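You operate a simulated robot arm through the tools that you are given. There is no shell and no other tool.

You run a simulated robot arm. Do the job below in one go: nothing can be reset, and whatever is moved stays where it is left.

Task
Roll the dolly in, brake it and hoist the orange drum onto it.
Fine: brake on before the drum lands.

Only the result counts: the job must be done as asked and must still hold three seconds after the hand-in. Knocking over, shifting, dropping, spilling or breaking anything else fails it.

Robot
A 7-joint arm with a two-finger gripper, fixed in place. Base frame: the origin is on the floor under the middle of its stand, x ahead of it, y to its left, z up. Lengths are in m, angles in degrees, forces in N, time in s.
With the tool pointing down near the work surface it reaches from about 0.2 to 0.56 m from the base axis. Its first joint turns from -66.0 to 66.0 degrees. Payload 2.45 kg.
Tool frame: the origin (TCP) lies between the finger pads and is the grasp point; the fingertips stand 0.026 m ahead of it; z points along the fingers, y is the line along which they close. The gripper opens to 0.096 m; its body begins 0.069 m behind the TCP.
Orientation is told as [roll, pitch, yaw] about the base's x, y, z axes, in that order, counted from this pose: with the fingers straight down and closing along the base's y, the tool's x points along the base's -x, its y along +y and its z along -z.

Tools
- The arm moves only by the tool send_rows. Its argument "plan" is a list of rows, each a list of 7 numbers: the shift along the tool's x, y, z in m, then the turn, a rotation vector about the tool's x, y, z in rad, then the opening, from 0 (shut) to 1 (fully open). In form: [[tx, ty, tz, rx, ry, rz, grip], ...]. A call has 1 to 20 rows; each row shifts and turns the commanded pose from where the row before left it, along the tool's axes as they then stand. A row lasts 0.2 s, in which the tool goes at most 0.05 m and 8.6 degrees; a call with a longer step from one row to the next is refused whole, and so is a gripper value outside its range. A pose out of reach is approached as far as the arm can. The call stops where the force on the tool passes 90 N (or 10 N more than at its start, if that is more) or the arm is blocked; 0.2 s more then pass. The fingers move at their own pace (about 0.05 m/s each) and stop on an object; they squeeze with about 34 N. The grip force told is the motor's: it shows also when the fingers shut on nothing. Time passes only in rows, and 0.2 s behind the last, so rows that do not move let the fingers close. It gives the time, the measured TCP pose, the force on the tool (base axes), the opening and the grip force at its end, in the units of the frame above (readings bear some noise), with the torque about the TCP (base axes, N m) and any sound that the robot's microphone picked up.
- Cameras (640 x 400 px; columns grow to the right, rows downward): "scene" is fixed at [0.1797, -0.3974, 1.441]; the picture's right is [0.66, -0.75, 0.00], its down [-0.30, -0.27, -0.91] and it looks along [0.68, 0.61, -0.41] (base axes); focal length 255 px, centre (320, 200). "wrist" rides on the gripper at [0.082, 0.003, -0.098] in the tool frame; the picture's right is [-0.04, 1.00, 0.00], its down [-0.73, -0.03, -0.68] and it looks along [-0.68, -0.03, 0.73] (tool axes); focal length 256 px, centre (320, 200).
- snapshot(camera): a new picture of that camera. It takes no simulated time.
- probe_pixels(camera, pixels): there is no depth. For up to 12 entries [column, row, z] of the newest picture of that camera ("zoom" is the newest enlarged one), the place [x, y] in the base frame at which the ray of that pixel passes the height z, good to about 0.002 m. It takes no simulated time.
- zoom(camera, box): a new picture of the part [left, top, right, bottom] of that camera's present view, enlarged. It takes no simulated time.
- hand_in(): hands the job in; it is judged then, once.

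Unless the task says otherwise, let go and move clear before handing in.

The tools are called after "Call:" by a JSON object that holds its "name" and its "arguments". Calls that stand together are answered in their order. send_rows: Moves the arm, as the interface text tells. Its arguments: {"type":"object","properties":{"plan":{"type":"array","items":{"type":"array","items":{"type":"number"}}}},"required":["plan"]} The other tools are called the same way: snapshot (camera) takes a picture; probe_pixels (camera, pixels) gives the place at which the rays of pixels pass given heights; zoom (camera, box) takes an enlarged picture of a part of a camera's view; hand_in () hands the job in.

At the start:

```text
time_s: 0.0
eef_pos: [0.3673, -0.0367, 1.3671]
tcp_rot: [0.1, 0.1, 0.0]
contact_force: [-0.3, 0.7, -0.1]
moment: [0.0, -0.01, -0.02]
gripper_width: 0.0958
grip_force: 0.0
```

scene: 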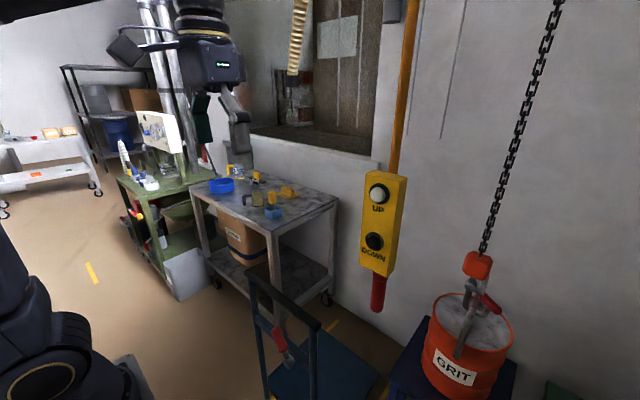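
wrist: 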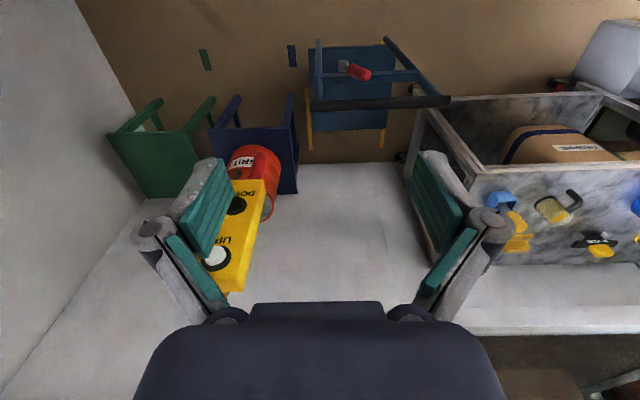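

The first pictures show a hoist pendant (UP/DOWN, scene px 380,225), an orange drum on a blue stand with hoist hook (px 470,330), and a blue dolly with a red brake lever (px 285,340). I'll look closer before moving.

Call:
{"name": "zoom", "arguments": {"camera": "scene", "box": [220, 240, 420, 400]}}

Call:
{"name": "zoom", "arguments": {"camera": "scene", "box": [360, 220, 600, 400]}}

Call:
{"name": "zoom", "arguments": {"camera": "wrist", "box": [90, 20, 460, 260]}}

```text
2.50 times, centred on (320, 320) of scene
```

zoom: 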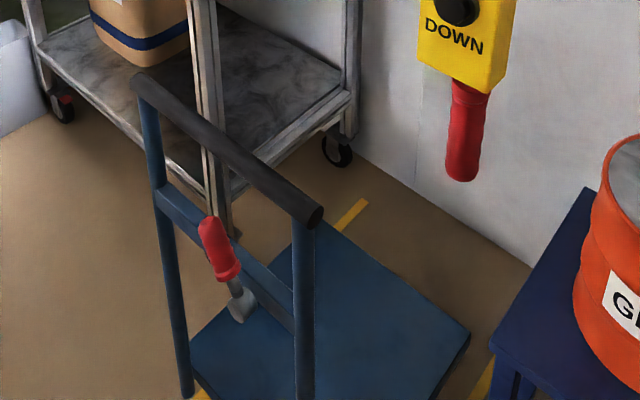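

```text
2.22 times, centred on (480, 310) of scene
```

zoom: 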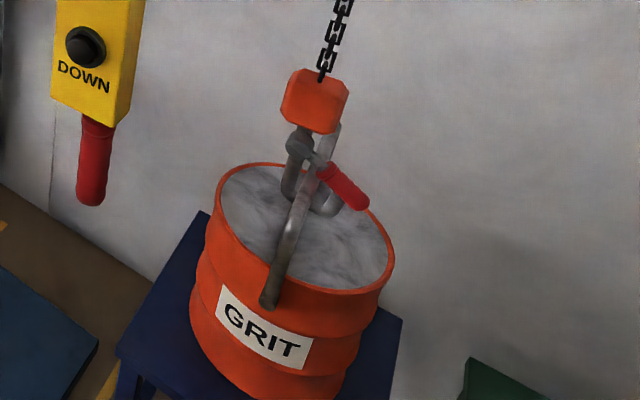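

```text
1.67 times, centred on (275, 140) of wrist
```

zoom: 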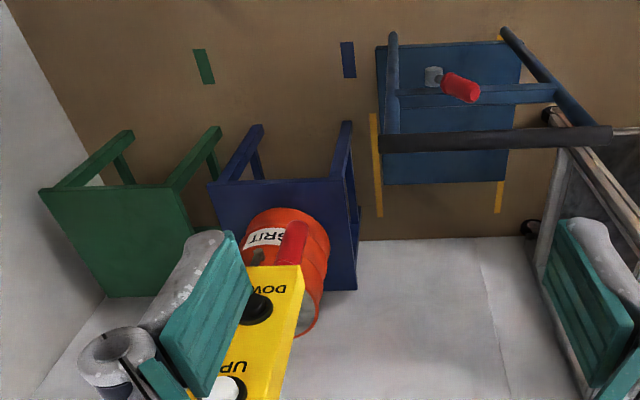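

The pictures triangulate to: pendant buttons near (0.575, -0.19, 1.26/1.16), the dolly deck about x 0.55–0.95, y -0.09–0.29 at z 0.2, with its handle bar at x 0.54, z 0.855. The drum is near (0.97, -0.37) on the blue stand. I can't see the hoist rail, so I'll tip the tool forward in free space so the wrist camera looks up.

Call:
{"name": "send_rows", "arguments": {"plan": [[0, 0.01, 0, 0, -0.1428, 0, 1], [0, 0.01, 0, 0, -0.1428, 0, 1], [0, 0.01, 0, 0, -0.1428, 0, 1], [0, 0.01, 0, 0, -0.1428, 0, 1], [0, 0.01, 0, 0, -0.1428, 0, 1], [0, 0.01, 0, 0, -0.1428, 0, 1], [0, 0.01, 0, 0, -0.1428, 0, 1], [0, 0.01, 0, 0, -0.1428, 0, 1], [0, 0.0, 0, 0, -0.1428, 0, 1], [0, 0, 0, 0, -0.1428, 0, 1], [0, 0, 0, 0, -0.1428, 0, 1], [0, 0, 0, 0, 0, 0, 1], [0, 0, 0, 0, 0, 0, 1]]}}

Call:
{"name": "snapshot", "arguments": {"camera": "wrist"}}

Call:
{"name": "snapshot", "arguments": {"camera": "scene"}}

```text
time_s: 2.8
eef_pos: [0.3676, 0.0439, 1.368]
tcp_rot: [-152.1, -90.0, 152.1]
contact_force: [-0.9, 0.3, -0.1]
moment: [0.03, 0.02, -0.03]
gripper_width: 0.0961
grip_force: 0.0
```

```text
taken
```

wrist: 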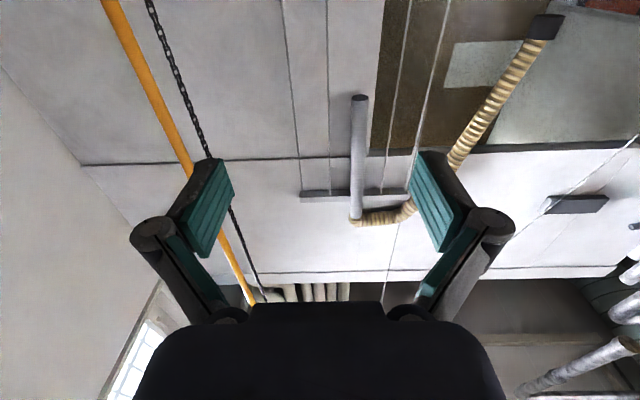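

```text
taken
```

scene: 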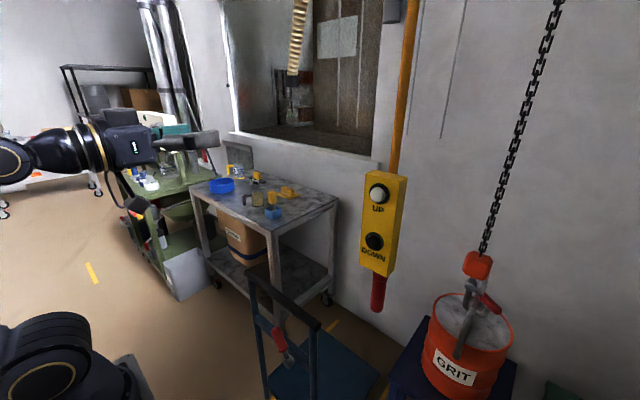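

The chain and the pendant's orange bar both run up to something near wrist px (260,295); I'll enlarge that and the hook/drum region.

Call:
{"name": "zoom", "arguments": {"camera": "wrist", "box": [180, 230, 400, 310]}}

Call:
{"name": "zoom", "arguments": {"camera": "scene", "box": [420, 240, 540, 400]}}

Call:
{"name": "zoom", "arguments": {"camera": "scene", "box": [330, 150, 450, 320]}}

Call:
{"name": "zoom", "arguments": {"camera": "scene", "box": [240, 260, 340, 400]}}

```text
2.91 times, centred on (290, 270) of wrist
```

zoom: 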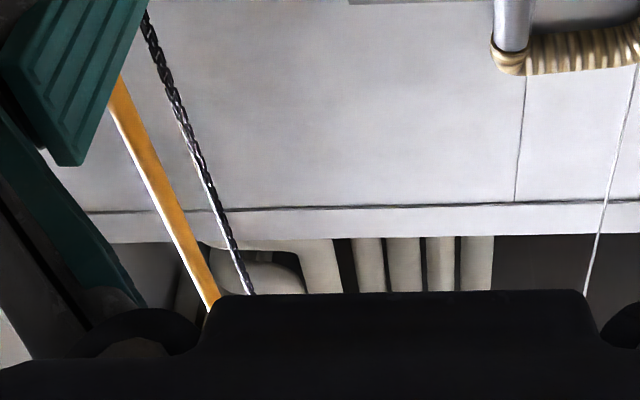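

```text
2.50 times, centred on (480, 320) of scene
```

zoom: 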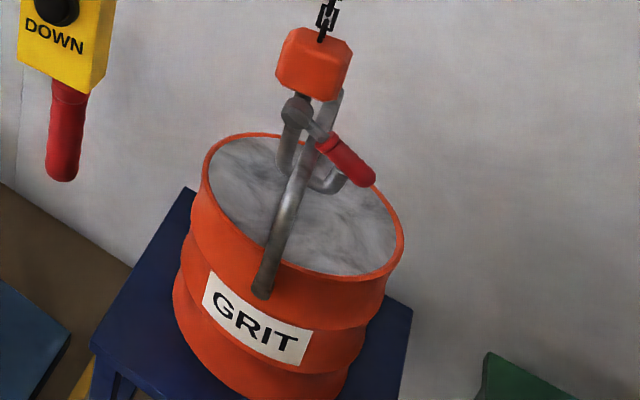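

```text
2.35 times, centred on (390, 235) of scene
```

zoom: 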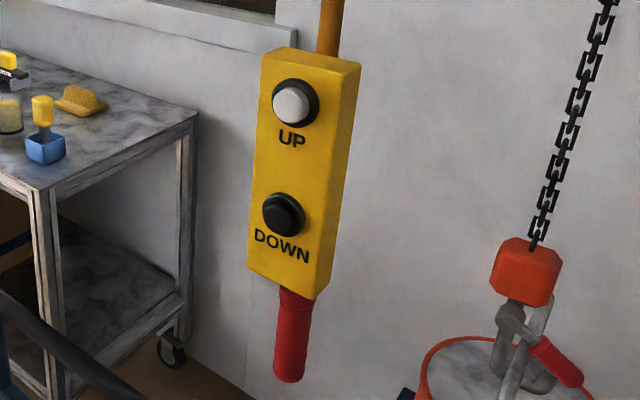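

```text
2.86 times, centred on (290, 330) of scene
```

zoom: 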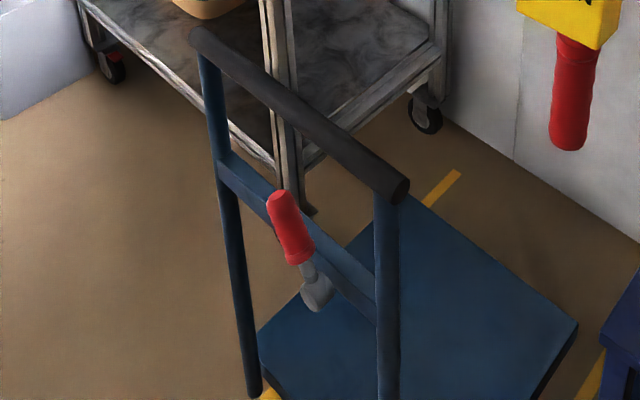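

The pendant's rigid bar and the chain go up to the same overhead trolley. The floor marks (blue below the pendant, green and yellow further along) suggest the pendant drags the hoist along y, and the yellow lines (x≈0.79–1.19) mark the dolly bay. Next I'll turn the tool back down and lower it for a close look at the dolly's brake lever.

Call:
{"name": "send_rows", "arguments": {"plan": [[0, 0, 0, 0, 0.1428, 0, 1], [0, 0, 0, 0, 0.1428, 0, 1], [0, 0, 0, 0, 0.1428, 0, 1], [0, 0, 0, 0, 0.1428, 0, 1], [0, 0, 0, 0, 0.1428, 0, 1], [0, 0, 0, 0, 0.1428, 0, 1], [0, 0, 0, 0, 0.1428, 0, 1], [0, 0, 0, 0, 0.1428, 0, 1], [0, 0, 0, 0, 0.1428, 0, 1], [0, 0, 0, 0, 0.1428, 0, 1], [0, 0, 0, 0, 0.1428, 0, 1], [0, 0.015, 0.05, 0, 0, 0, 1], [0, 0.015, 0.05, 0, 0, 0, 1], [0, 0, 0.05, 0, 0, 0, 1], [0, 0, 0.05, 0, 0, 0, 1], [0, 0, 0, 0, 0, 0, 1]]}}

Call:
{"name": "snapshot", "arguments": {"camera": "wrist"}}

Call:
{"name": "snapshot", "arguments": {"camera": "scene"}}

```text
refused: row 12 steps farther than a row can; nothing moved
```

```text
taken
```

wrist: 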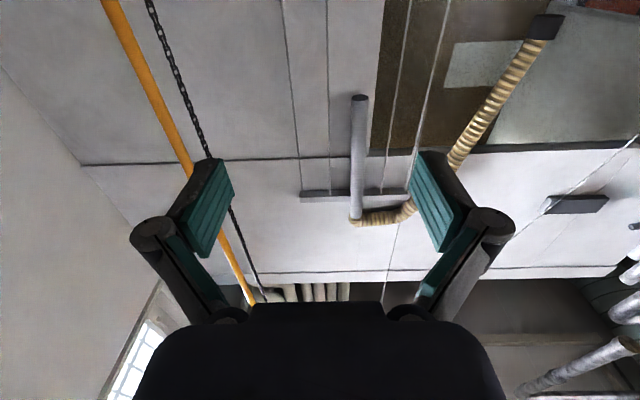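

```text
taken
```

scene: 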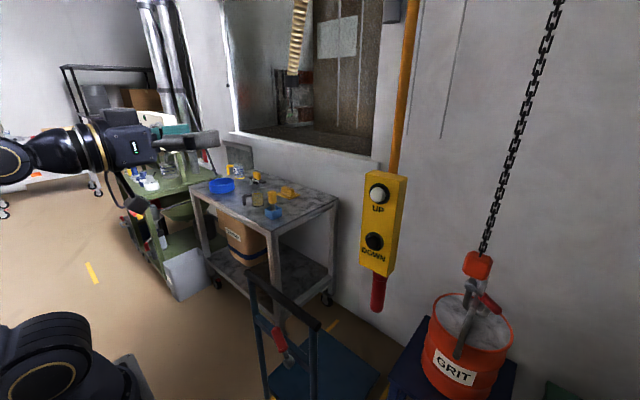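

The plan was refused because one step combined too much shift, and nothing moved. I'll resend it with smaller steps.

Call:
{"name": "send_rows", "arguments": {"plan": [[0, 0, 0, 0, 0.1428, 0, 1], [0, 0, 0, 0, 0.1428, 0, 1], [0, 0, 0, 0, 0.1428, 0, 1], [0, 0, 0, 0, 0.1428, 0, 1], [0, 0, 0, 0, 0.1428, 0, 1], [0, 0, 0, 0, 0.1428, 0, 1], [0, 0, 0, 0, 0.1428, 0, 1], [0, 0, 0, 0, 0.1428, 0, 1], [0, 0, 0, 0, 0.1428, 0, 1], [0, 0, 0, 0, 0.1428, 0, 1], [0, 0, 0, 0, 0.1428, 0, 1], [0, 0.01, 0.045, 0, 0, 0, 1], [0, 0.01, 0.045, 0, 0, 0, 1], [0, 0.01, 0.045, 0, 0, 0, 1], [0, 0, 0.045, 0, 0, 0, 1], [0, 0, 0, 0, 0, 0, 1]]}}

Call:
{"name": "snapshot", "arguments": {"camera": "wrist"}}

Call:
{"name": "zoom", "arguments": {"camera": "wrist", "box": [220, 0, 480, 160]}}

```text
time_s: 6.2
eef_pos: [0.3685, 0.0759, 1.188]
tcp_rot: [0.0, 0.0, -0.1]
contact_force: [0.2, -0.7, -0.6]
moment: [0.01, 0.03, 0.0]
gripper_width: 0.0963
grip_force: 0.0
```

```text
taken
```

wrist: 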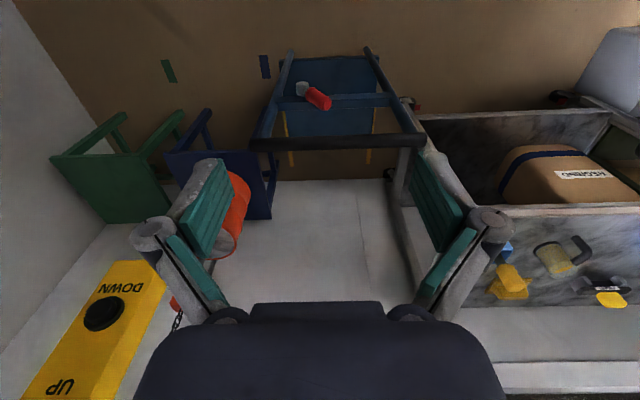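

```text
2.46 times, centred on (350, 80) of wrist
```

zoom: 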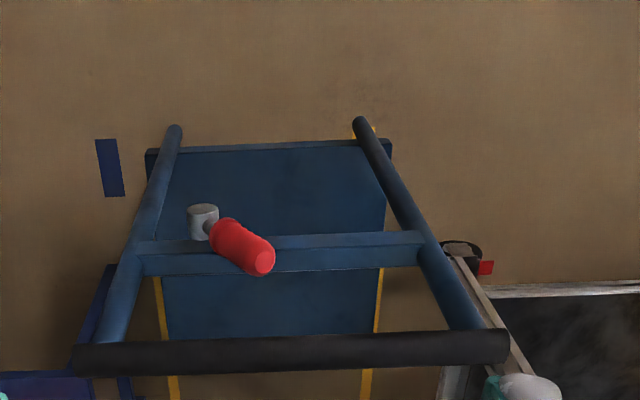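

The lever pivots near (0.505, 0.025, 0.66), and its red tip at (0.509, 0.082, 0.754) leans toward +y; it is on the robot side of the crossbar. I'll turn the gripper so it points forward and closes vertically, ready to grasp the dolly's handle bar.

Call:
{"name": "send_rows", "arguments": {"plan": [[0, 0, 0, 0, 0, 0.1428, 1], [0, 0, 0, 0, 0, 0.1428, 1], [0, 0, 0, 0, 0, 0.1428, 1], [0, 0, 0, 0, 0, 0.1428, 1], [0, 0, 0, 0, 0, 0.1428, 1], [0, 0, 0, 0, 0, 0.1428, 1], [0, 0, 0, 0, 0, 0.1428, 1], [0, 0, 0, 0, 0, 0.1428, 1], [0, 0, 0, 0, 0, 0.1428, 1], [0, 0, 0, 0, 0, 0.1428, 1], [0, 0, 0, 0, 0, 0.1428, 1], [0, 0, 0, -0.1428, 0, 0, 1], [0, 0, 0, -0.1428, 0, 0, 1], [0, 0, 0, -0.1428, 0, 0, 1], [0, 0, 0, -0.1428, 0, 0, 1], [0, 0, 0, 0, 0, 0, 1]]}}

Call:
{"name": "snapshot", "arguments": {"camera": "scene"}}

```text
time_s: 9.6
eef_pos: [0.3668, 0.0744, 1.1878]
tcp_rot: [32.8, 0.0, -90.1]
contact_force: [1.1, 0.7, 1.0]
moment: [0.0, 0.02, 0.03]
gripper_width: 0.0961
grip_force: 0.0
```

```text
taken
```

scene: 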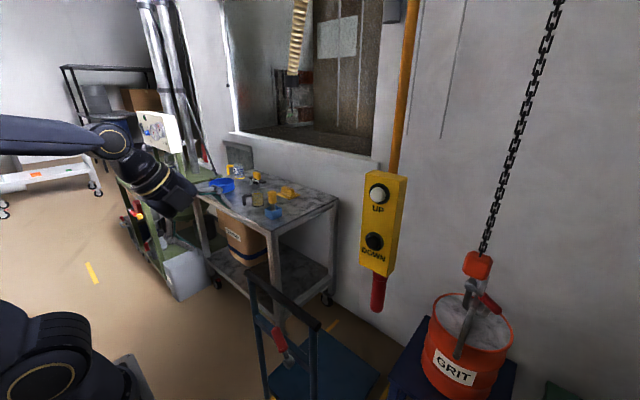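

The roll came out as expected (32.8°) and the scene view shows the gripper clear of everything. I'll finish the tilt to horizontal and lower it to just short of the handle bar.

Call:
{"name": "send_rows", "arguments": {"plan": [[0, 0, 0, -0.1428, 0, 0, 1], [0, 0, 0, -0.1428, 0, 0, 1], [0, 0, 0, -0.1428, 0, 0, 1], [0, 0, 0, -0.1428, 0, 0, 1], [0, 0, 0, -0.1428, 0, 0, 1], [0, 0, 0, -0.1428, 0, 0, 1], [0, 0, 0, -0.1418, 0, 0, 1], [0.004, -0.045, 0.01, 0, 0, 0, 1], [0.004, -0.045, 0.01, 0, 0, 0, 1], [0.004, -0.045, 0.01, 0, 0, 0, 1], [0.004, -0.045, 0.01, 0, 0, 0, 1], [0.004, -0.045, 0.01, 0, 0, 0, 1], [0.004, -0.045, 0.01, 0, 0, 0, 1], [0, -0.045, 0.01, 0, 0, 0, 1], [0, 0, 0, 0, 0, 0, 1]]}}

Call:
{"name": "snapshot", "arguments": {"camera": "scene"}}

Call:
{"name": "snapshot", "arguments": {"camera": "wrist"}}

```text
time_s: 12.8
eef_pos: [0.4585, 0.2098, 1.0201]
tcp_rot: [89.9, 0.1, -90.0]
contact_force: [0.0, -0.1, -0.4]
moment: [-0.03, -0.01, -0.02]
gripper_width: 0.0963
grip_force: 0.0
out of reach, approached as far as the arm can: row 3, 4, 5, 6, 7, 8, 9, 10, 12, 13, 14
```

```text
taken
```

scene: 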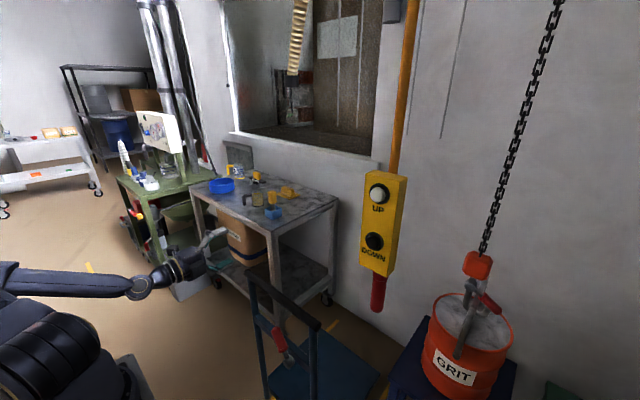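

```text
taken
```

wrist: 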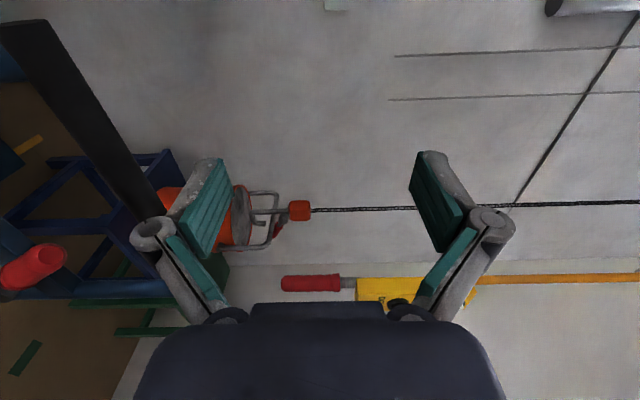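

The arm couldn't hold that horizontal pose so close to the base: it stopped at (0.459, 0.210, 1.020). I'll zoom on the hook while it is visible at wrist px (265,215), then raise the tool to learn where the commanded pose stands.

Call:
{"name": "zoom", "arguments": {"camera": "wrist", "box": [140, 140, 340, 300]}}

Call:
{"name": "send_rows", "arguments": {"plan": [[0, 0.04, 0, 0, 0, 0, 1], [0, 0.04, 0, 0, 0, 0, 1], [0, 0, 0, 0, 0, 0, 1]]}}

```text
2.50 times, centred on (240, 220) of wrist
```

zoom: 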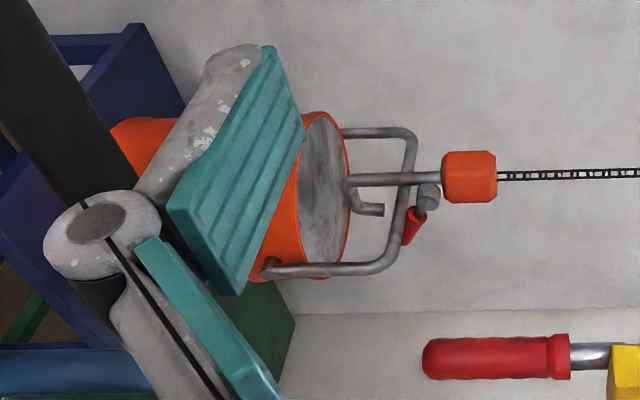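

```text
time_s: 13.6
eef_pos: [0.4576, 0.2087, 1.0989]
tcp_rot: [89.9, 0.1, -90.0]
contact_force: [-0.1, 0.2, -0.1]
moment: [-0.01, -0.03, -0.01]
gripper_width: 0.096
grip_force: 0.1
```

The command restarts from the reached pose, which helps. The hook's relation to the bail (zoom px 380–410, 180–210) matters, so I'll enlarge it in the scene view.

Call:
{"name": "zoom", "arguments": {"camera": "scene", "box": [440, 240, 520, 300]}}

Call:
{"name": "zoom", "arguments": {"camera": "scene", "box": [430, 270, 520, 370]}}

Call:
{"name": "zoom", "arguments": {"camera": "wrist", "box": [120, 150, 330, 300]}}

```text
6.67 times, centred on (480, 270) of scene
```

zoom: 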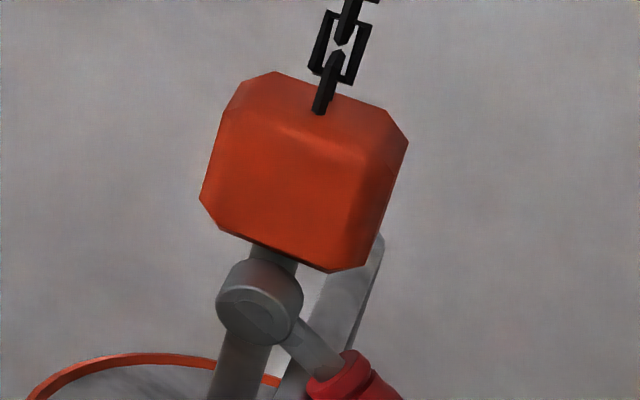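

```text
4.00 times, centred on (475, 320) of scene
```

zoom: 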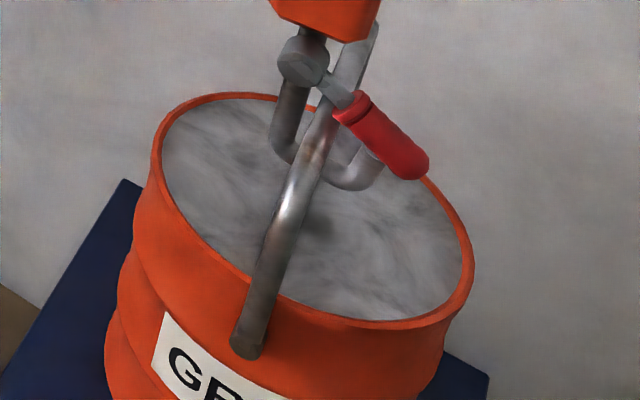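

```text
2.67 times, centred on (225, 225) of wrist
```

zoom: 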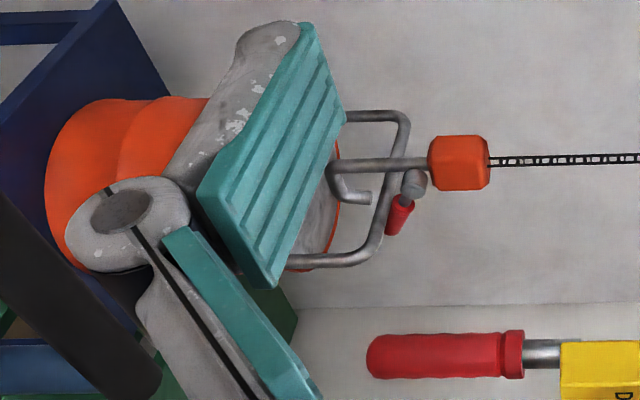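

The bail lies inside the closed, latched J-hook, so the drum looks ready to hoist. The low horizontal pose failed from folding too close to the base. I'll use about a 50° forward-down tilt and stand off 0.1 m from the handle bar at (0.54, 0.10, 0.855).

Call:
{"name": "send_rows", "arguments": {"plan": [[0, 0, 0, 0.14, 0, 0, 1], [0, 0, 0, 0.14, 0, 0, 1], [0, 0, 0, 0.14, 0, 0, 1], [0, 0, 0, 0.14, 0, 0, 1], [0, 0, 0, 0.138, 0, 0, 1], [-0.0218, -0.0268, 0.024, 0, 0, 0, 1], [-0.0218, -0.0268, 0.024, 0, 0, 0, 1], [-0.0218, -0.0268, 0.024, 0, 0, 0, 1], [-0.0218, -0.0268, 0.024, 0, 0, 0, 1], [-0.0218, -0.0268, 0.024, 0, 0, 0, 1], [0, 0, 0, 0, 0, 0, 1]]}}

Call:
{"name": "snapshot", "arguments": {"camera": "scene"}}

Call:
{"name": "snapshot", "arguments": {"camera": "wrist"}}

```text
time_s: 16.0
eef_pos: [0.4583, 0.196, 1.0791]
tcp_rot: [49.9, -0.1, -90.3]
contact_force: [0.4, 0.0, 1.0]
moment: [0.0, 0.04, 0.04]
gripper_width: 0.0959
grip_force: 0.1
out of reach, approached as far as the arm can: row 6, 7, 8, 9, 10
```

```text
taken
```

scene: 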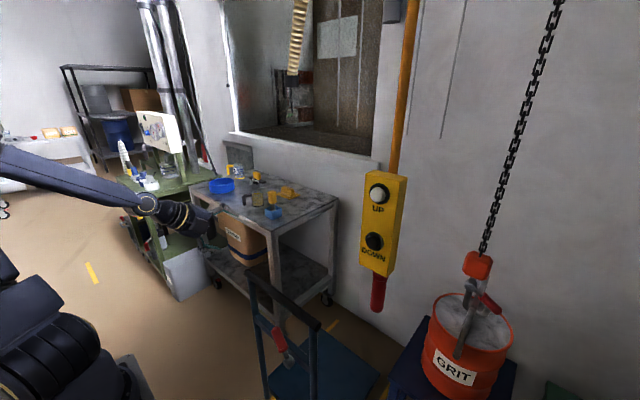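

```text
taken
```

wrist: 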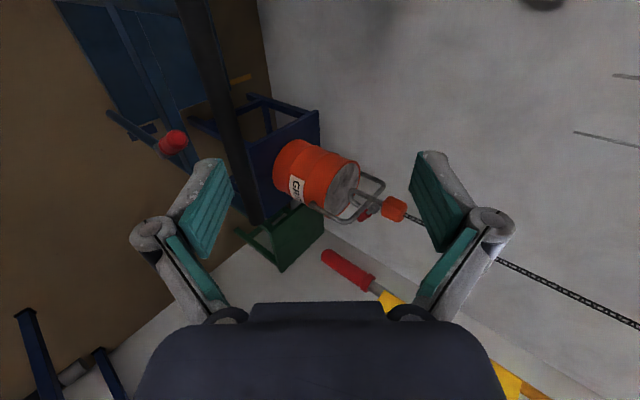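

That approach was also out of reach at this roll, stopping at (0.458, 0.196, 1.079), so the sideways wrist is likely near a joint limit. I'll go back to the wrist's neutral roll, where tilting worked before, and plan to push the bar with the two fingertips.

Call:
{"name": "send_rows", "arguments": {"plan": [[0, 0, 0, 0.145, 0, 0, 1], [0, 0, 0, 0.145, 0, 0, 1], [0, 0, 0, 0.145, 0, 0, 1], [0, 0, 0, 0.145, 0, 0, 1], [0, 0, 0, 0.145, 0, 0, 1], [0, 0, 0, 0.146, 0, 0, 1], [0, 0, 0, 0, 0, -0.1428, 1], [0, 0, 0, 0, 0, -0.1428, 1], [0, 0, 0, 0, 0, -0.1428, 1], [0, 0, 0, 0, 0, -0.1428, 1], [0, 0, 0, 0, 0, -0.1428, 1], [0, 0, 0, 0, 0, -0.1428, 1], [0, 0, 0, 0, 0, -0.1428, 1], [0, 0, 0, 0, 0, -0.1428, 1], [0, 0, 0, 0, 0, -0.1428, 1], [0, 0, 0, 0, 0, -0.1428, 1], [0, 0, 0, 0, 0, -0.1428, 1], [0, 0, 0, 0, 0, 0, 1]]}}

```text
time_s: 19.8
eef_pos: [0.4358, 0.2163, 1.1039]
tcp_rot: [0.1, -3.1, 0.1]
contact_force: [0.6, -0.5, -0.9]
moment: [-0.04, -0.02, 0.01]
gripper_width: 0.0962
grip_force: 0.1
out of reach, approached as far as the arm can: row 1, 2, 3, 4
```

The wrist is back near neutral at (0.436, 0.216, 1.104). I'll test tilting forward 45° in this roll and moving down toward the bar with a margin.

Call:
{"name": "send_rows", "arguments": {"plan": [[0, 0, 0, 0, -0.146, 0, 1], [0, 0, 0, 0, -0.146, 0, 1], [0, 0, 0, 0, -0.146, 0, 1], [0, 0, 0, 0, -0.146, 0, 1], [0, 0, 0, 0, -0.146, 0, 1], [0.024, -0.0232, 0.0195, 0, 0, 0, 1], [0.024, -0.0232, 0.0195, 0, 0, 0, 1], [0.024, -0.0232, 0.0195, 0, 0, 0, 1], [0.024, -0.0232, 0.0195, 0, 0, 0, 1], [0.024, -0.0232, 0.0195, 0, 0, 0, 1], [0, 0, 0, 0, 0, 0, 1]]}}

Call:
{"name": "snapshot", "arguments": {"camera": "scene"}}

Call:
{"name": "snapshot", "arguments": {"camera": "wrist"}}

```text
time_s: 22.2
eef_pos: [0.4539, 0.1278, 0.9514]
tcp_rot: [0.1, -44.8, -0.1]
contact_force: [-0.7, -0.2, -0.5]
moment: [-0.03, 0.0, 0.01]
gripper_width: 0.096
grip_force: 0.1
out of reach, approached as far as the arm can: row 8, 9, 10
```

```text
taken
```

scene: 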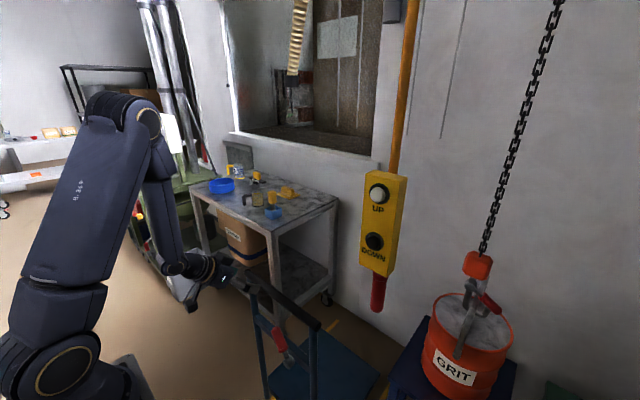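

```text
taken
```

wrist: 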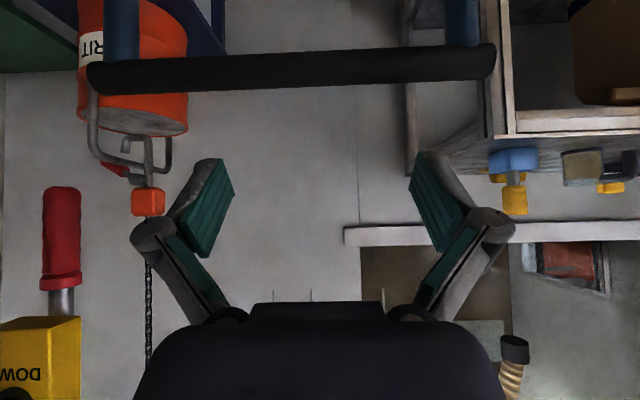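

Neutral roll works: the tool is at (0.454, 0.128, 0.951), pitched 45°, with the bar ahead at wrist rows 50–90. I'll increase the pitch toward 75° so the fingertips meet the bar squarely.

Call:
{"name": "send_rows", "arguments": {"plan": [[0, 0, 0, 0, -0.13, 0, 1], [0, 0, 0, 0, -0.13, 0, 1], [0, 0, 0, 0, -0.13, 0, 1], [0, 0, 0, 0, -0.13, 0, 1], [0, 0, 0, 0, 0, 0, 1]]}}

```text
time_s: 23.4
eef_pos: [0.4678, 0.138, 0.9472]
tcp_rot: [0.3, -74.8, -0.3]
contact_force: [0.1, -0.1, 0.5]
moment: [0.01, -0.02, 0.03]
gripper_width: 0.0959
grip_force: 0.1
out of reach, approached as far as the arm can: row 1, 2
```

It reached 75° pitch at (0.468, 0.138, 0.947). Next I'll lower to bar height, keeping the fingertips about 2 cm short of the bar.

Call:
{"name": "send_rows", "arguments": {"plan": [[0.0242, -0.0127, 0.0089, 0, 0, 0, 1], [0.0242, -0.0127, 0.0089, 0, 0, 0, 1], [0.0242, -0.0127, 0.0089, 0, 0, 0, 1], [0, 0, 0, 0, 0, 0, 1]]}}

Call:
{"name": "snapshot", "arguments": {"camera": "scene"}}

Call:
{"name": "snapshot", "arguments": {"camera": "wrist"}}

```text
time_s: 24.4
eef_pos: [0.4747, 0.0982, 0.8703]
tcp_rot: [0.2, -74.7, -0.1]
contact_force: [-0.8, 0.2, 0.3]
moment: [0.01, 0.0, -0.02]
gripper_width: 0.0959
grip_force: 0.2
```

```text
taken
```

scene: 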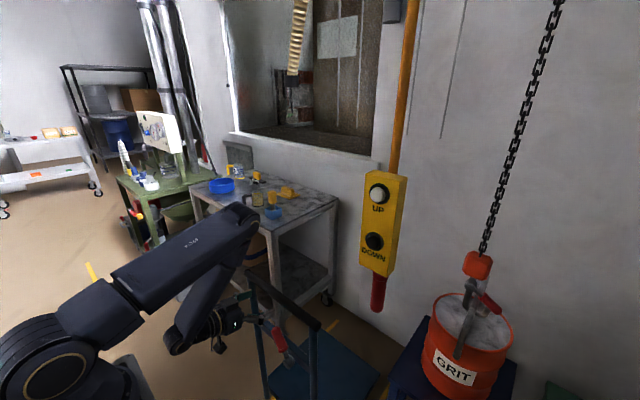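

```text
taken
```

wrist: 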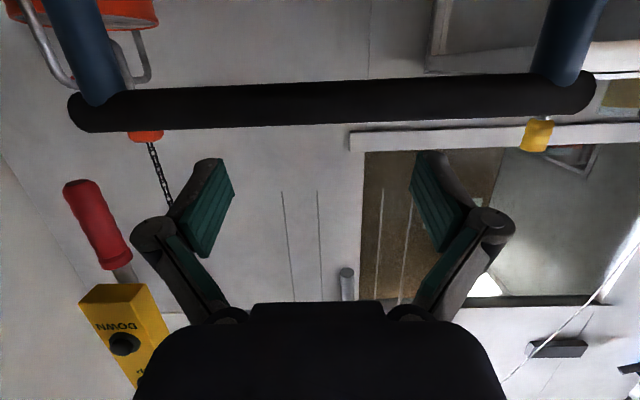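

The pose was reached cleanly with the bar just ahead (wrist row ~107 at column 320). I'll check the bar's height with pixel probes before pushing.

Call:
{"name": "probe_pixels", "arguments": {"camera": "wrist", "pixels": [[320, 107, 0.835], [320, 107, 0.845], [320, 107, 0.855], [320, 88, 0.845], [320, 127, 0.845]]}}

Call:
{"name": "zoom", "arguments": {"camera": "scene", "box": [190, 250, 340, 350]}}

Call:
{"name": "probe_pixels", "arguments": {"camera": "scene", "pixels": [[248, 273, 0.835], [248, 273, 0.845], [248, 273, 0.855], [316, 326, 0.835], [316, 326, 0.845], [316, 326, 0.855]]}}

```text
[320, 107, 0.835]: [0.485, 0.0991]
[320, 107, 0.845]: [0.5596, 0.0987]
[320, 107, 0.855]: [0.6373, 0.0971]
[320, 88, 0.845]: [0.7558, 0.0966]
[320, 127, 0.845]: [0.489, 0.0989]
```

```text
4.00 times, centred on (265, 300) of scene
```

zoom: 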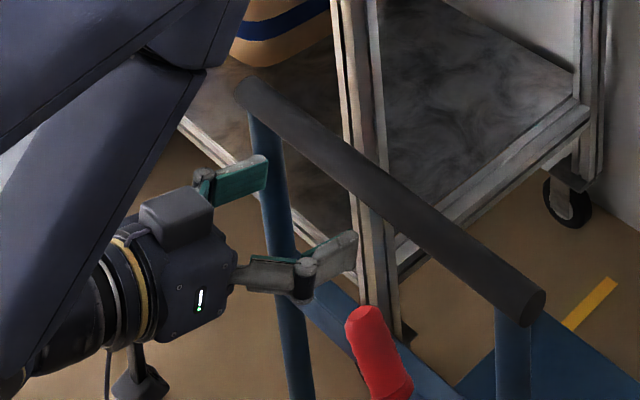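

```text
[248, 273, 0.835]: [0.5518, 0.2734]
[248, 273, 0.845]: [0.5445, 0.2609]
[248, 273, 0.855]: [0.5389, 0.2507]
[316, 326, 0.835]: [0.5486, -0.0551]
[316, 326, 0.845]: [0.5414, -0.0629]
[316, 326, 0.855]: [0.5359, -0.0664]
```

Both views agree the bar axis is at x≈0.543, z≈0.843, centred at y≈0.10. I'll lower slightly and level the fingers to about 85° so the tips push the bar squarely.

Call:
{"name": "send_rows", "arguments": {"plan": [[0.0195, 0.002, 0.005, 0, 0, 0, 1], [0, 0, 0, 0, -0.09, 0, 1], [0, 0, 0, 0, -0.09, 0, 1], [0, 0, 0, 0, 0, 0, 1]]}}

```text
time_s: 25.4
eef_pos: [0.5159, 0.1176, 0.8544]
tcp_rot: [-1.2, -85.1, 1.1]
contact_force: [0.1, -0.5, -0.4]
moment: [0.02, 0.02, 0.01]
gripper_width: 0.0962
grip_force: 0.0
out of reach, approached as far as the arm can: row 2, 3
```

The arm slid forward to x=0.516 to make that pitch, so it may already touch the bar; I'll look.

Call:
{"name": "zoom", "arguments": {"camera": "scene", "box": [200, 250, 400, 400]}}

Call:
{"name": "snapshot", "arguments": {"camera": "wrist"}}

```text
2.67 times, centred on (300, 325) of scene
```

zoom: 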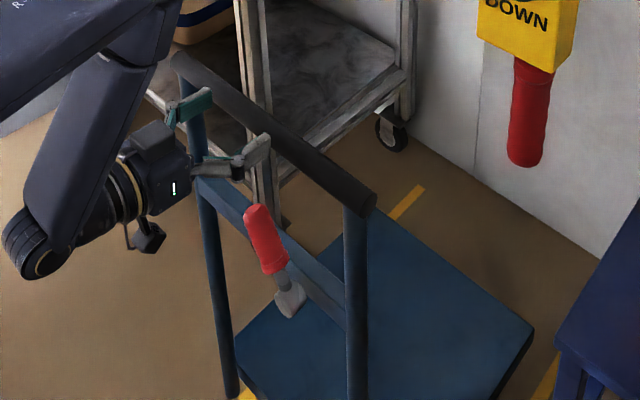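

```text
taken
```

wrist: 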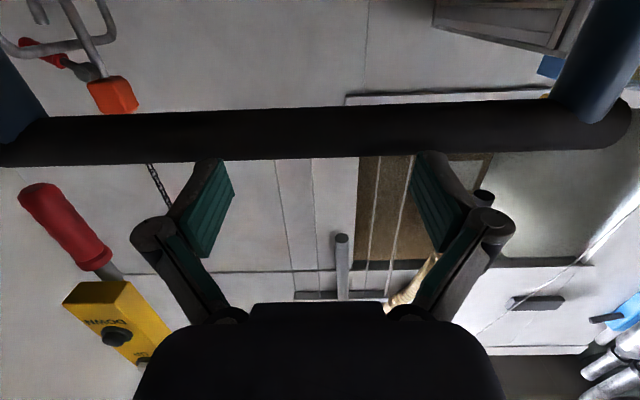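

The fingertips sit right at the bar (wrist rows ~155), level with its axis, and the deck corner is still at (380,373), so nothing has moved. I'll push gently forward.

Call:
{"name": "send_rows", "arguments": {"plan": [[0.001, -0.0035, 0.01, 0, 0, 0, 1], [0.001, -0.0035, 0.01, 0, 0, 0, 1], [0.001, -0.0035, 0.01, 0, 0, 0, 1], [0.001, -0.0035, 0.01, 0, 0, 0, 1], [0.0, -0.0035, 0.01, 0, 0, 0, 1], [0, 0, 0, 0, 0, 0, 1]]}}

Call:
{"name": "zoom", "arguments": {"camera": "scene", "box": [200, 250, 400, 400]}}

Call:
{"name": "snapshot", "arguments": {"camera": "wrist"}}

```text
time_s: 26.8
eef_pos: [0.5627, 0.1195, 0.85]
tcp_rot: [-2.5, -85.1, 2.1]
contact_force: [0.4, -0.1, 0.1]
moment: [0.0, -0.02, -0.02]
gripper_width: 0.0963
grip_force: 0.0
out of reach, approached as far as the arm can: row 2, 3, 4, 5
```

```text
2.67 times, centred on (300, 325) of scene
```

zoom: 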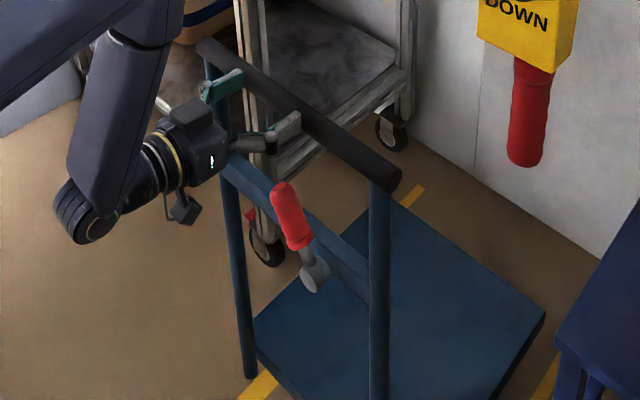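

```text
taken
```

wrist: 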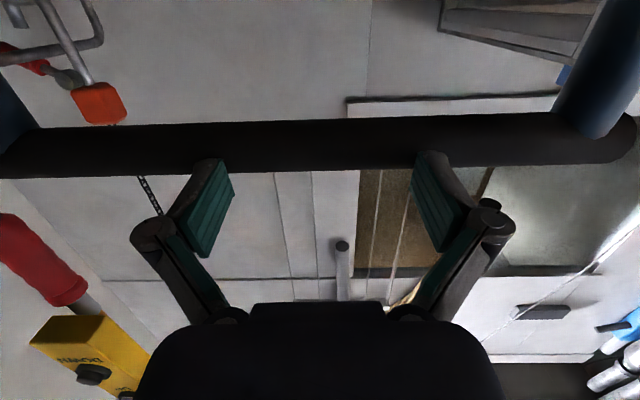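

The dolly is rolling straight: the deck corner went from zoom (533,328) to (545,315), and the tips stay on the bar. I'll keep pushing along x only.

Call:
{"name": "send_rows", "arguments": {"plan": [[-0.0008, 0, 0.01, 0, 0, 0, 1], [-0.0008, 0, 0.01, 0, 0, 0, 1], [-0.0008, 0, 0.01, 0, 0, 0, 1], [-0.0008, 0, 0.01, 0, 0, 0, 1], [-0.0008, 0, 0.01, 0, 0, 0, 1], [-0.0008, 0, 0.01, 0, 0, 0, 1], [-0.0008, 0, 0.01, 0, 0, 0, 1], [-0.0008, 0, 0.01, 0, 0, 0, 1], [0, 0, 0, 0, 0, 0, 1]]}}

Call:
{"name": "zoom", "arguments": {"camera": "scene", "box": [200, 250, 400, 400]}}

Call:
{"name": "snapshot", "arguments": {"camera": "wrist"}}

```text
time_s: 28.8
eef_pos: [0.6426, 0.1222, 0.8518]
tcp_rot: [-2.3, -85.2, 1.8]
contact_force: [-1.0, -0.4, 1.4]
moment: [0.05, -0.05, 0.08]
gripper_width: 0.096
grip_force: 0.0
out of reach, approached as far as the arm can: row 4
```

```text
2.67 times, centred on (300, 325) of scene
```

zoom: 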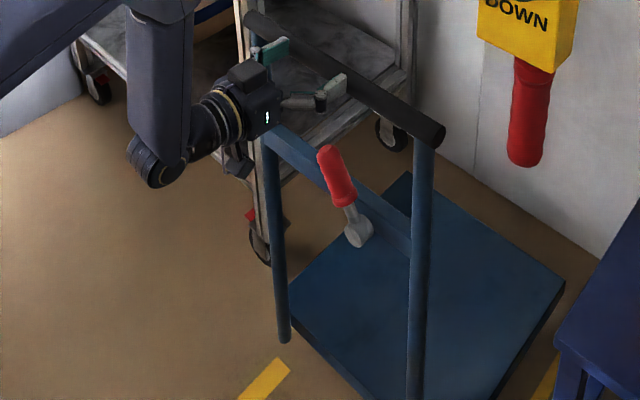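

```text
taken
```

wrist: 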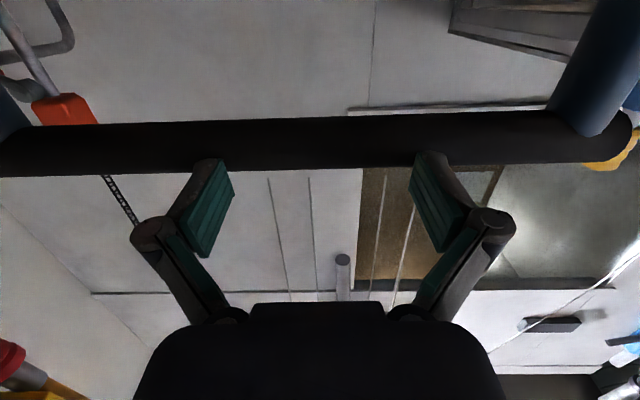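

It is still rolling straight, and the bar stays flush with the fingertips. The short yellow floor mark is now uncovered at zoom px (265,380). I'll push another 7 cm and re-measure.

Call:
{"name": "send_rows", "arguments": {"plan": [[-0.0009, 0, 0.01, 0, 0, 0, 1], [-0.0009, 0, 0.01, 0, 0, 0, 1], [-0.0009, 0, 0.01, 0, 0, 0, 1], [-0.0009, 0, 0.01, 0, 0, 0, 1], [-0.0009, 0, 0.01, 0, 0, 0, 1], [-0.0009, 0, 0.01, 0, 0, 0, 1], [-0.0009, 0, 0.01, 0, 0, 0, 1], [0, 0, 0, 0, 0, 0, 1]]}}

Call:
{"name": "zoom", "arguments": {"camera": "scene", "box": [240, 250, 440, 400]}}

Call:
{"name": "snapshot", "arguments": {"camera": "scene"}}

```text
time_s: 30.6
eef_pos: [0.7127, 0.1232, 0.8493]
tcp_rot: [-1.8, -85.1, 1.4]
contact_force: [-0.5, 0.0, -0.1]
moment: [0.0, 0.01, -0.01]
gripper_width: 0.0962
grip_force: 0.1
```

```text
2.67 times, centred on (340, 325) of scene
```

zoom: 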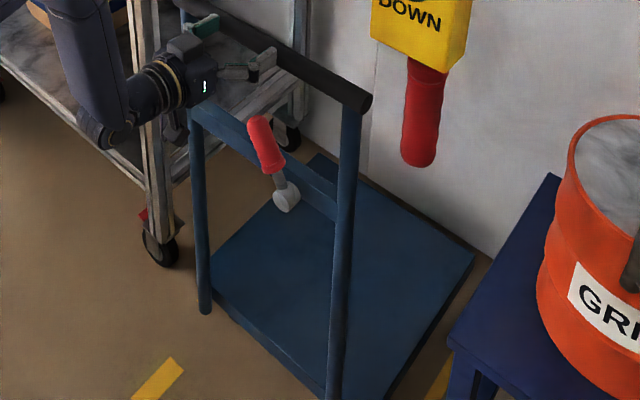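

```text
taken
```

scene: 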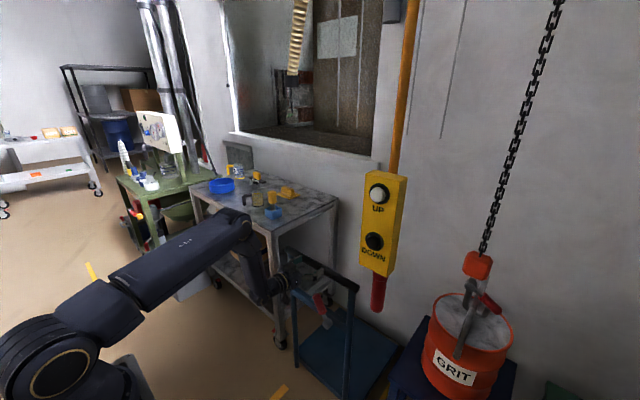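

The dolly is close to its bay. I'll probe the deck corners (about (398,346), (338,308) and (300,359)), the stand edges and the hook to compare centres.

Call:
{"name": "probe_pixels", "arguments": {"camera": "scene", "pixels": [[398, 345.5, 0.2], [338, 308, 0.2], [299.5, 359, 0.2], [428, 315, 0.46], [389, 378, 0.46], [517, 364, 0.46], [478, 265.5, 0.927], [373, 323.5, 0.845], [279, 392, 0.0]]}}

Call:
{"name": "zoom", "arguments": {"camera": "scene", "box": [280, 280, 440, 400]}}

Call:
{"name": "zoom", "arguments": {"camera": "wrist", "box": [0, 0, 640, 400]}}

```text
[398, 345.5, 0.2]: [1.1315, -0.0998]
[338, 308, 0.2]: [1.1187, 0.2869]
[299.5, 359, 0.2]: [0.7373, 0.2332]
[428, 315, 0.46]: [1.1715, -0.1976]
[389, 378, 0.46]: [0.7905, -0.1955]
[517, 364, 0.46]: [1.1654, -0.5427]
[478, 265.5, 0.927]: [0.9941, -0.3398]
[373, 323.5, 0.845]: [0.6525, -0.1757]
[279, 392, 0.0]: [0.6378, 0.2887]
```

```text
3.33 times, centred on (360, 340) of scene
```

zoom: 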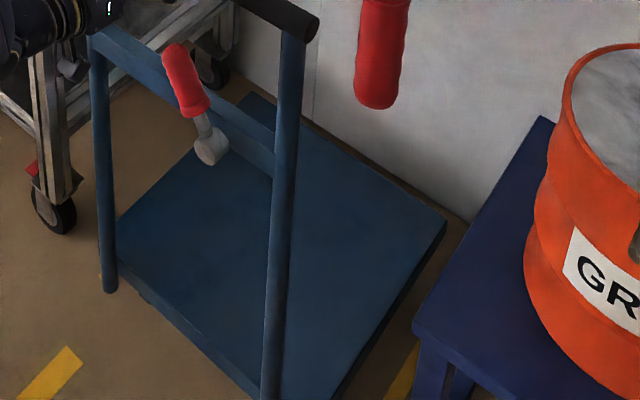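

```text
1.00 times, centred on (320, 200) of wrist (not enlarged: the box is as wide or as high as the picture)
```

zoom: 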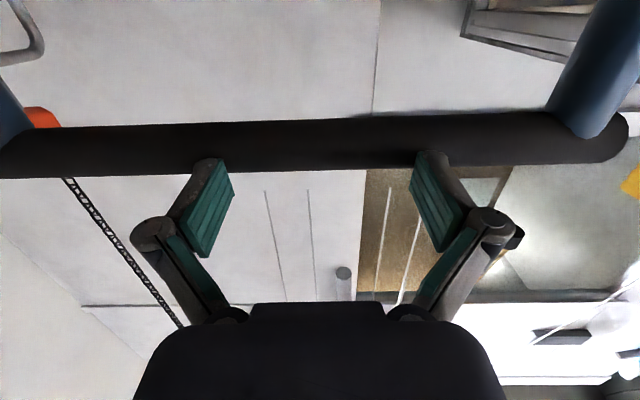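

The deck's far edge is at x≈1.125 versus the stand's 1.17, and the drum centre is near (0.98, -0.37), so the dolly needs about 4 cm more. I'll push on slowly, watching the force.

Call:
{"name": "send_rows", "arguments": {"plan": [[-0.0009, 0, 0.009, 0, 0, 0, 1], [-0.0009, 0, 0.009, 0, 0, 0, 1], [-0.0009, 0, 0.009, 0, 0, 0, 1], [-0.0009, 0, 0.009, 0, 0, 0, 1], [0, 0, 0, 0, 0, 0, 1]]}}

Call:
{"name": "zoom", "arguments": {"camera": "scene", "box": [300, 250, 440, 400]}}

Call:
{"name": "zoom", "arguments": {"camera": "scene", "box": [260, 250, 360, 400]}}

```text
time_s: 31.8
eef_pos: [0.7467, 0.1243, 0.8497]
tcp_rot: [-0.6, -85.0, 0.5]
contact_force: [-38.9, 2.3, 12.6]
moment: [0.03, 0.24, 0.2]
gripper_width: 0.0964
grip_force: 0.5
```

```text
2.67 times, centred on (370, 325) of scene
```

zoom: 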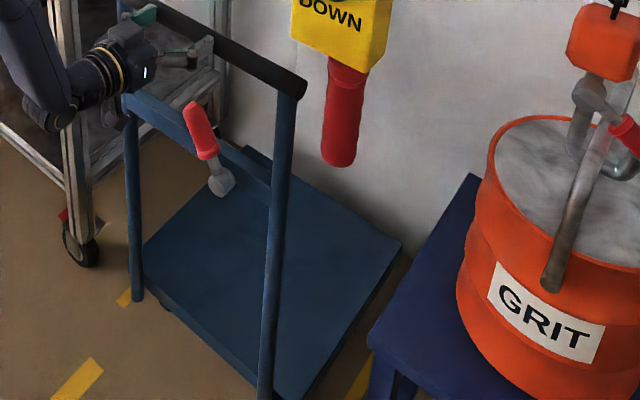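

```text
2.67 times, centred on (310, 325) of scene
```

zoom: 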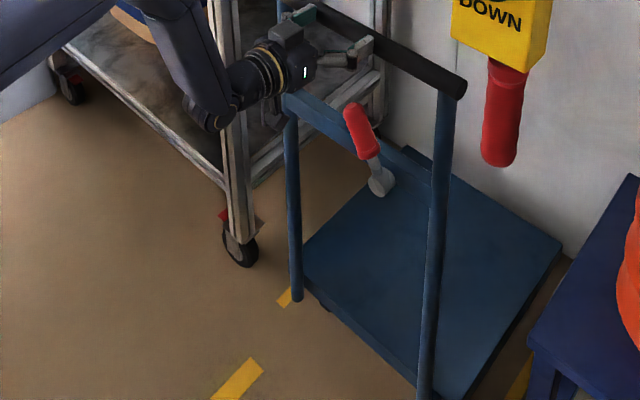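

The force reading of -39 N in x and the far deck corner at x≈1.166 show the dolly is against its bay stop. I'll back off the bar gently and check the dolly stays put.

Call:
{"name": "send_rows", "arguments": {"plan": [[0.0005, 0, -0.006, 0, 0, 0, 1], [0.0005, 0, -0.008, 0, 0, 0, 1], [0.002, 0, -0.02, 0, 0, 0, 1], [0.002, 0, -0.025, 0, 0, 0, 1], [0.002, 0, -0.025, 0, 0, 0, 1], [0, 0, 0, 0, 0, 0, 1]]}}

Call:
{"name": "zoom", "arguments": {"camera": "scene", "box": [300, 250, 440, 400]}}

Call:
{"name": "snapshot", "arguments": {"camera": "wrist"}}

```text
time_s: 33.2
eef_pos: [0.6627, 0.1234, 0.8509]
tcp_rot: [-2.2, -85.2, 1.5]
contact_force: [0.3, -0.3, 0.2]
moment: [0.02, 0.0, 0.01]
gripper_width: 0.0959
grip_force: 0.0
```

```text
2.67 times, centred on (370, 325) of scene
```

zoom: 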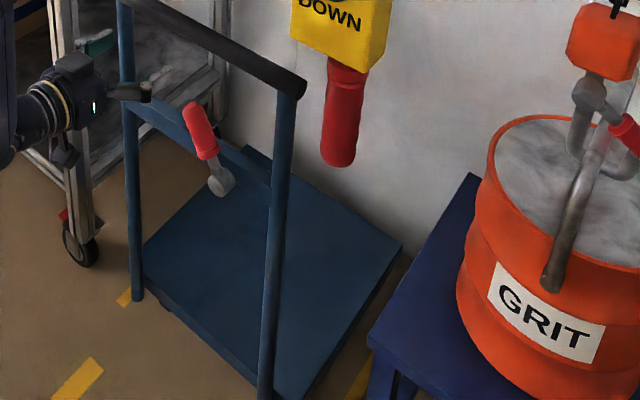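

```text
taken
```

wrist: 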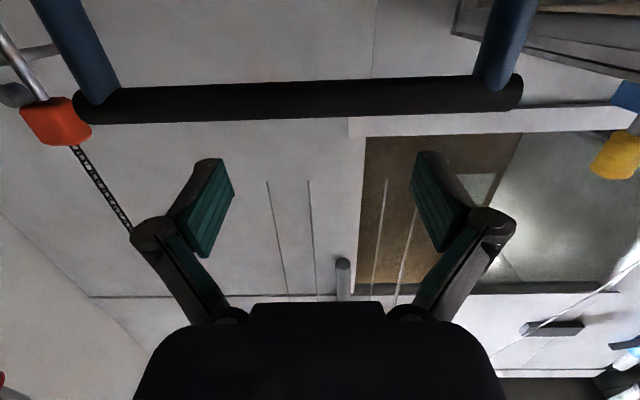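

The dolly stayed in place after I backed off. I'll lower to the brake lever's height, (0.655, 0.07, 0.735), still clear of the lever.

Call:
{"name": "send_rows", "arguments": {"plan": [[0.029, -0.0138, 0.0005, 0, 0, 0, 1], [0.029, -0.0138, 0.0005, 0, 0, 0, 1], [0.029, -0.0138, 0.0005, 0, 0, 0, 1], [0.029, -0.0138, 0.0005, 0, 0, 0, 1], [0, 0, 0, 0, 0, 0, 1]]}}

Call:
{"name": "snapshot", "arguments": {"camera": "scene"}}

Call:
{"name": "snapshot", "arguments": {"camera": "wrist"}}

```text
time_s: 34.4
eef_pos: [0.6603, 0.1299, 0.7412]
tcp_rot: [-5.1, -85.0, 4.5]
contact_force: [-0.1, -0.4, -0.6]
moment: [0.01, -0.05, 0.01]
gripper_width: 0.096
grip_force: 0.0
out of reach, approached as far as the arm can: row 1, 2, 3, 4
```

```text
taken
```

scene: 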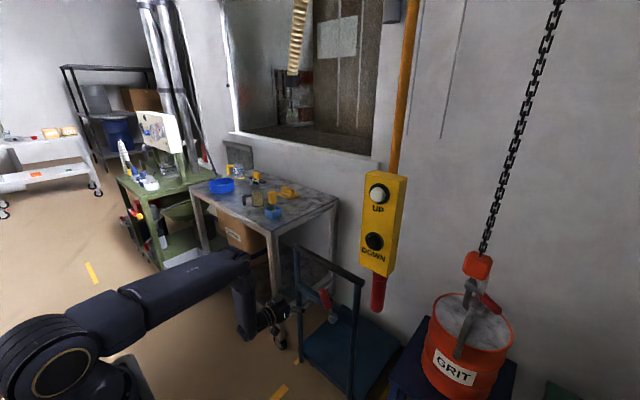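

```text
taken
```

wrist: 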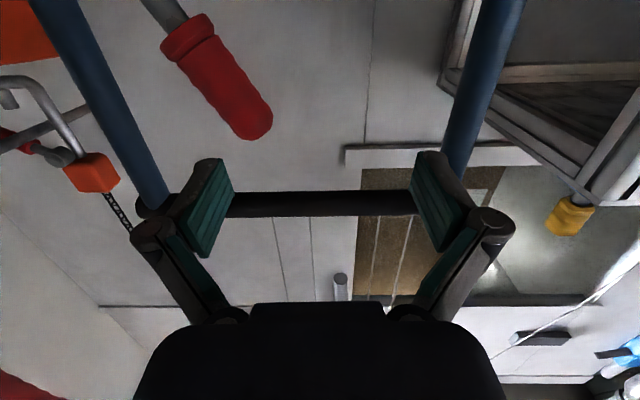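

It got down to z=0.741 but the arm would not move toward -y in this posture. The lever is at wrist px (225,80), to the tool's -y side. I'll relax the pitch to about 60° and try the sideways move again.

Call:
{"name": "send_rows", "arguments": {"plan": [[0, 0, 0, 0, 0.14, 0, 1], [0, 0, 0, 0, 0.14, 0, 1], [0, 0, 0, 0, 0.14, 0, 1], [0, -0.015, 0, 0, 0, 0, 1], [0, -0.015, 0, 0, 0, 0, 1], [0, 0, 0, 0, 0, 0, 1]]}}

Call:
{"name": "snapshot", "arguments": {"camera": "scene"}}

Call:
{"name": "snapshot", "arguments": {"camera": "wrist"}}

```text
time_s: 35.8
eef_pos: [0.6616, 0.1021, 0.7391]
tcp_rot: [-0.7, -60.9, 0.1]
contact_force: [0.2, -0.4, 0.4]
moment: [0.0, 0.0, 0.01]
gripper_width: 0.0961
grip_force: 0.1
```

```text
taken
```

scene: 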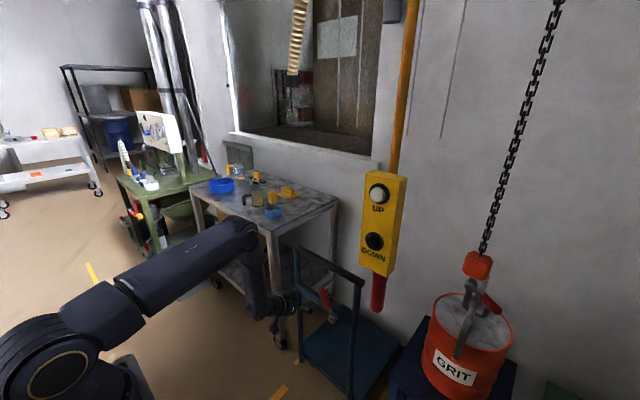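

```text
taken
```

wrist: 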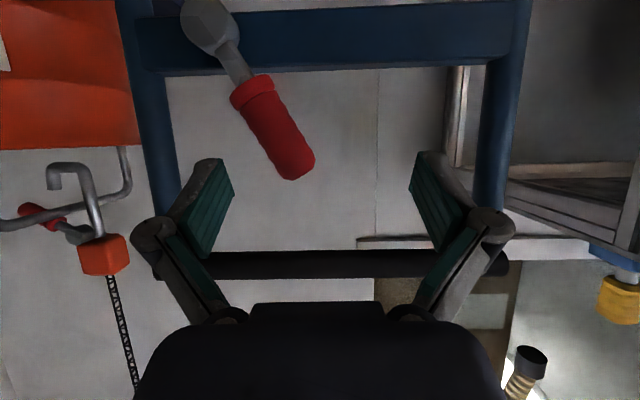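

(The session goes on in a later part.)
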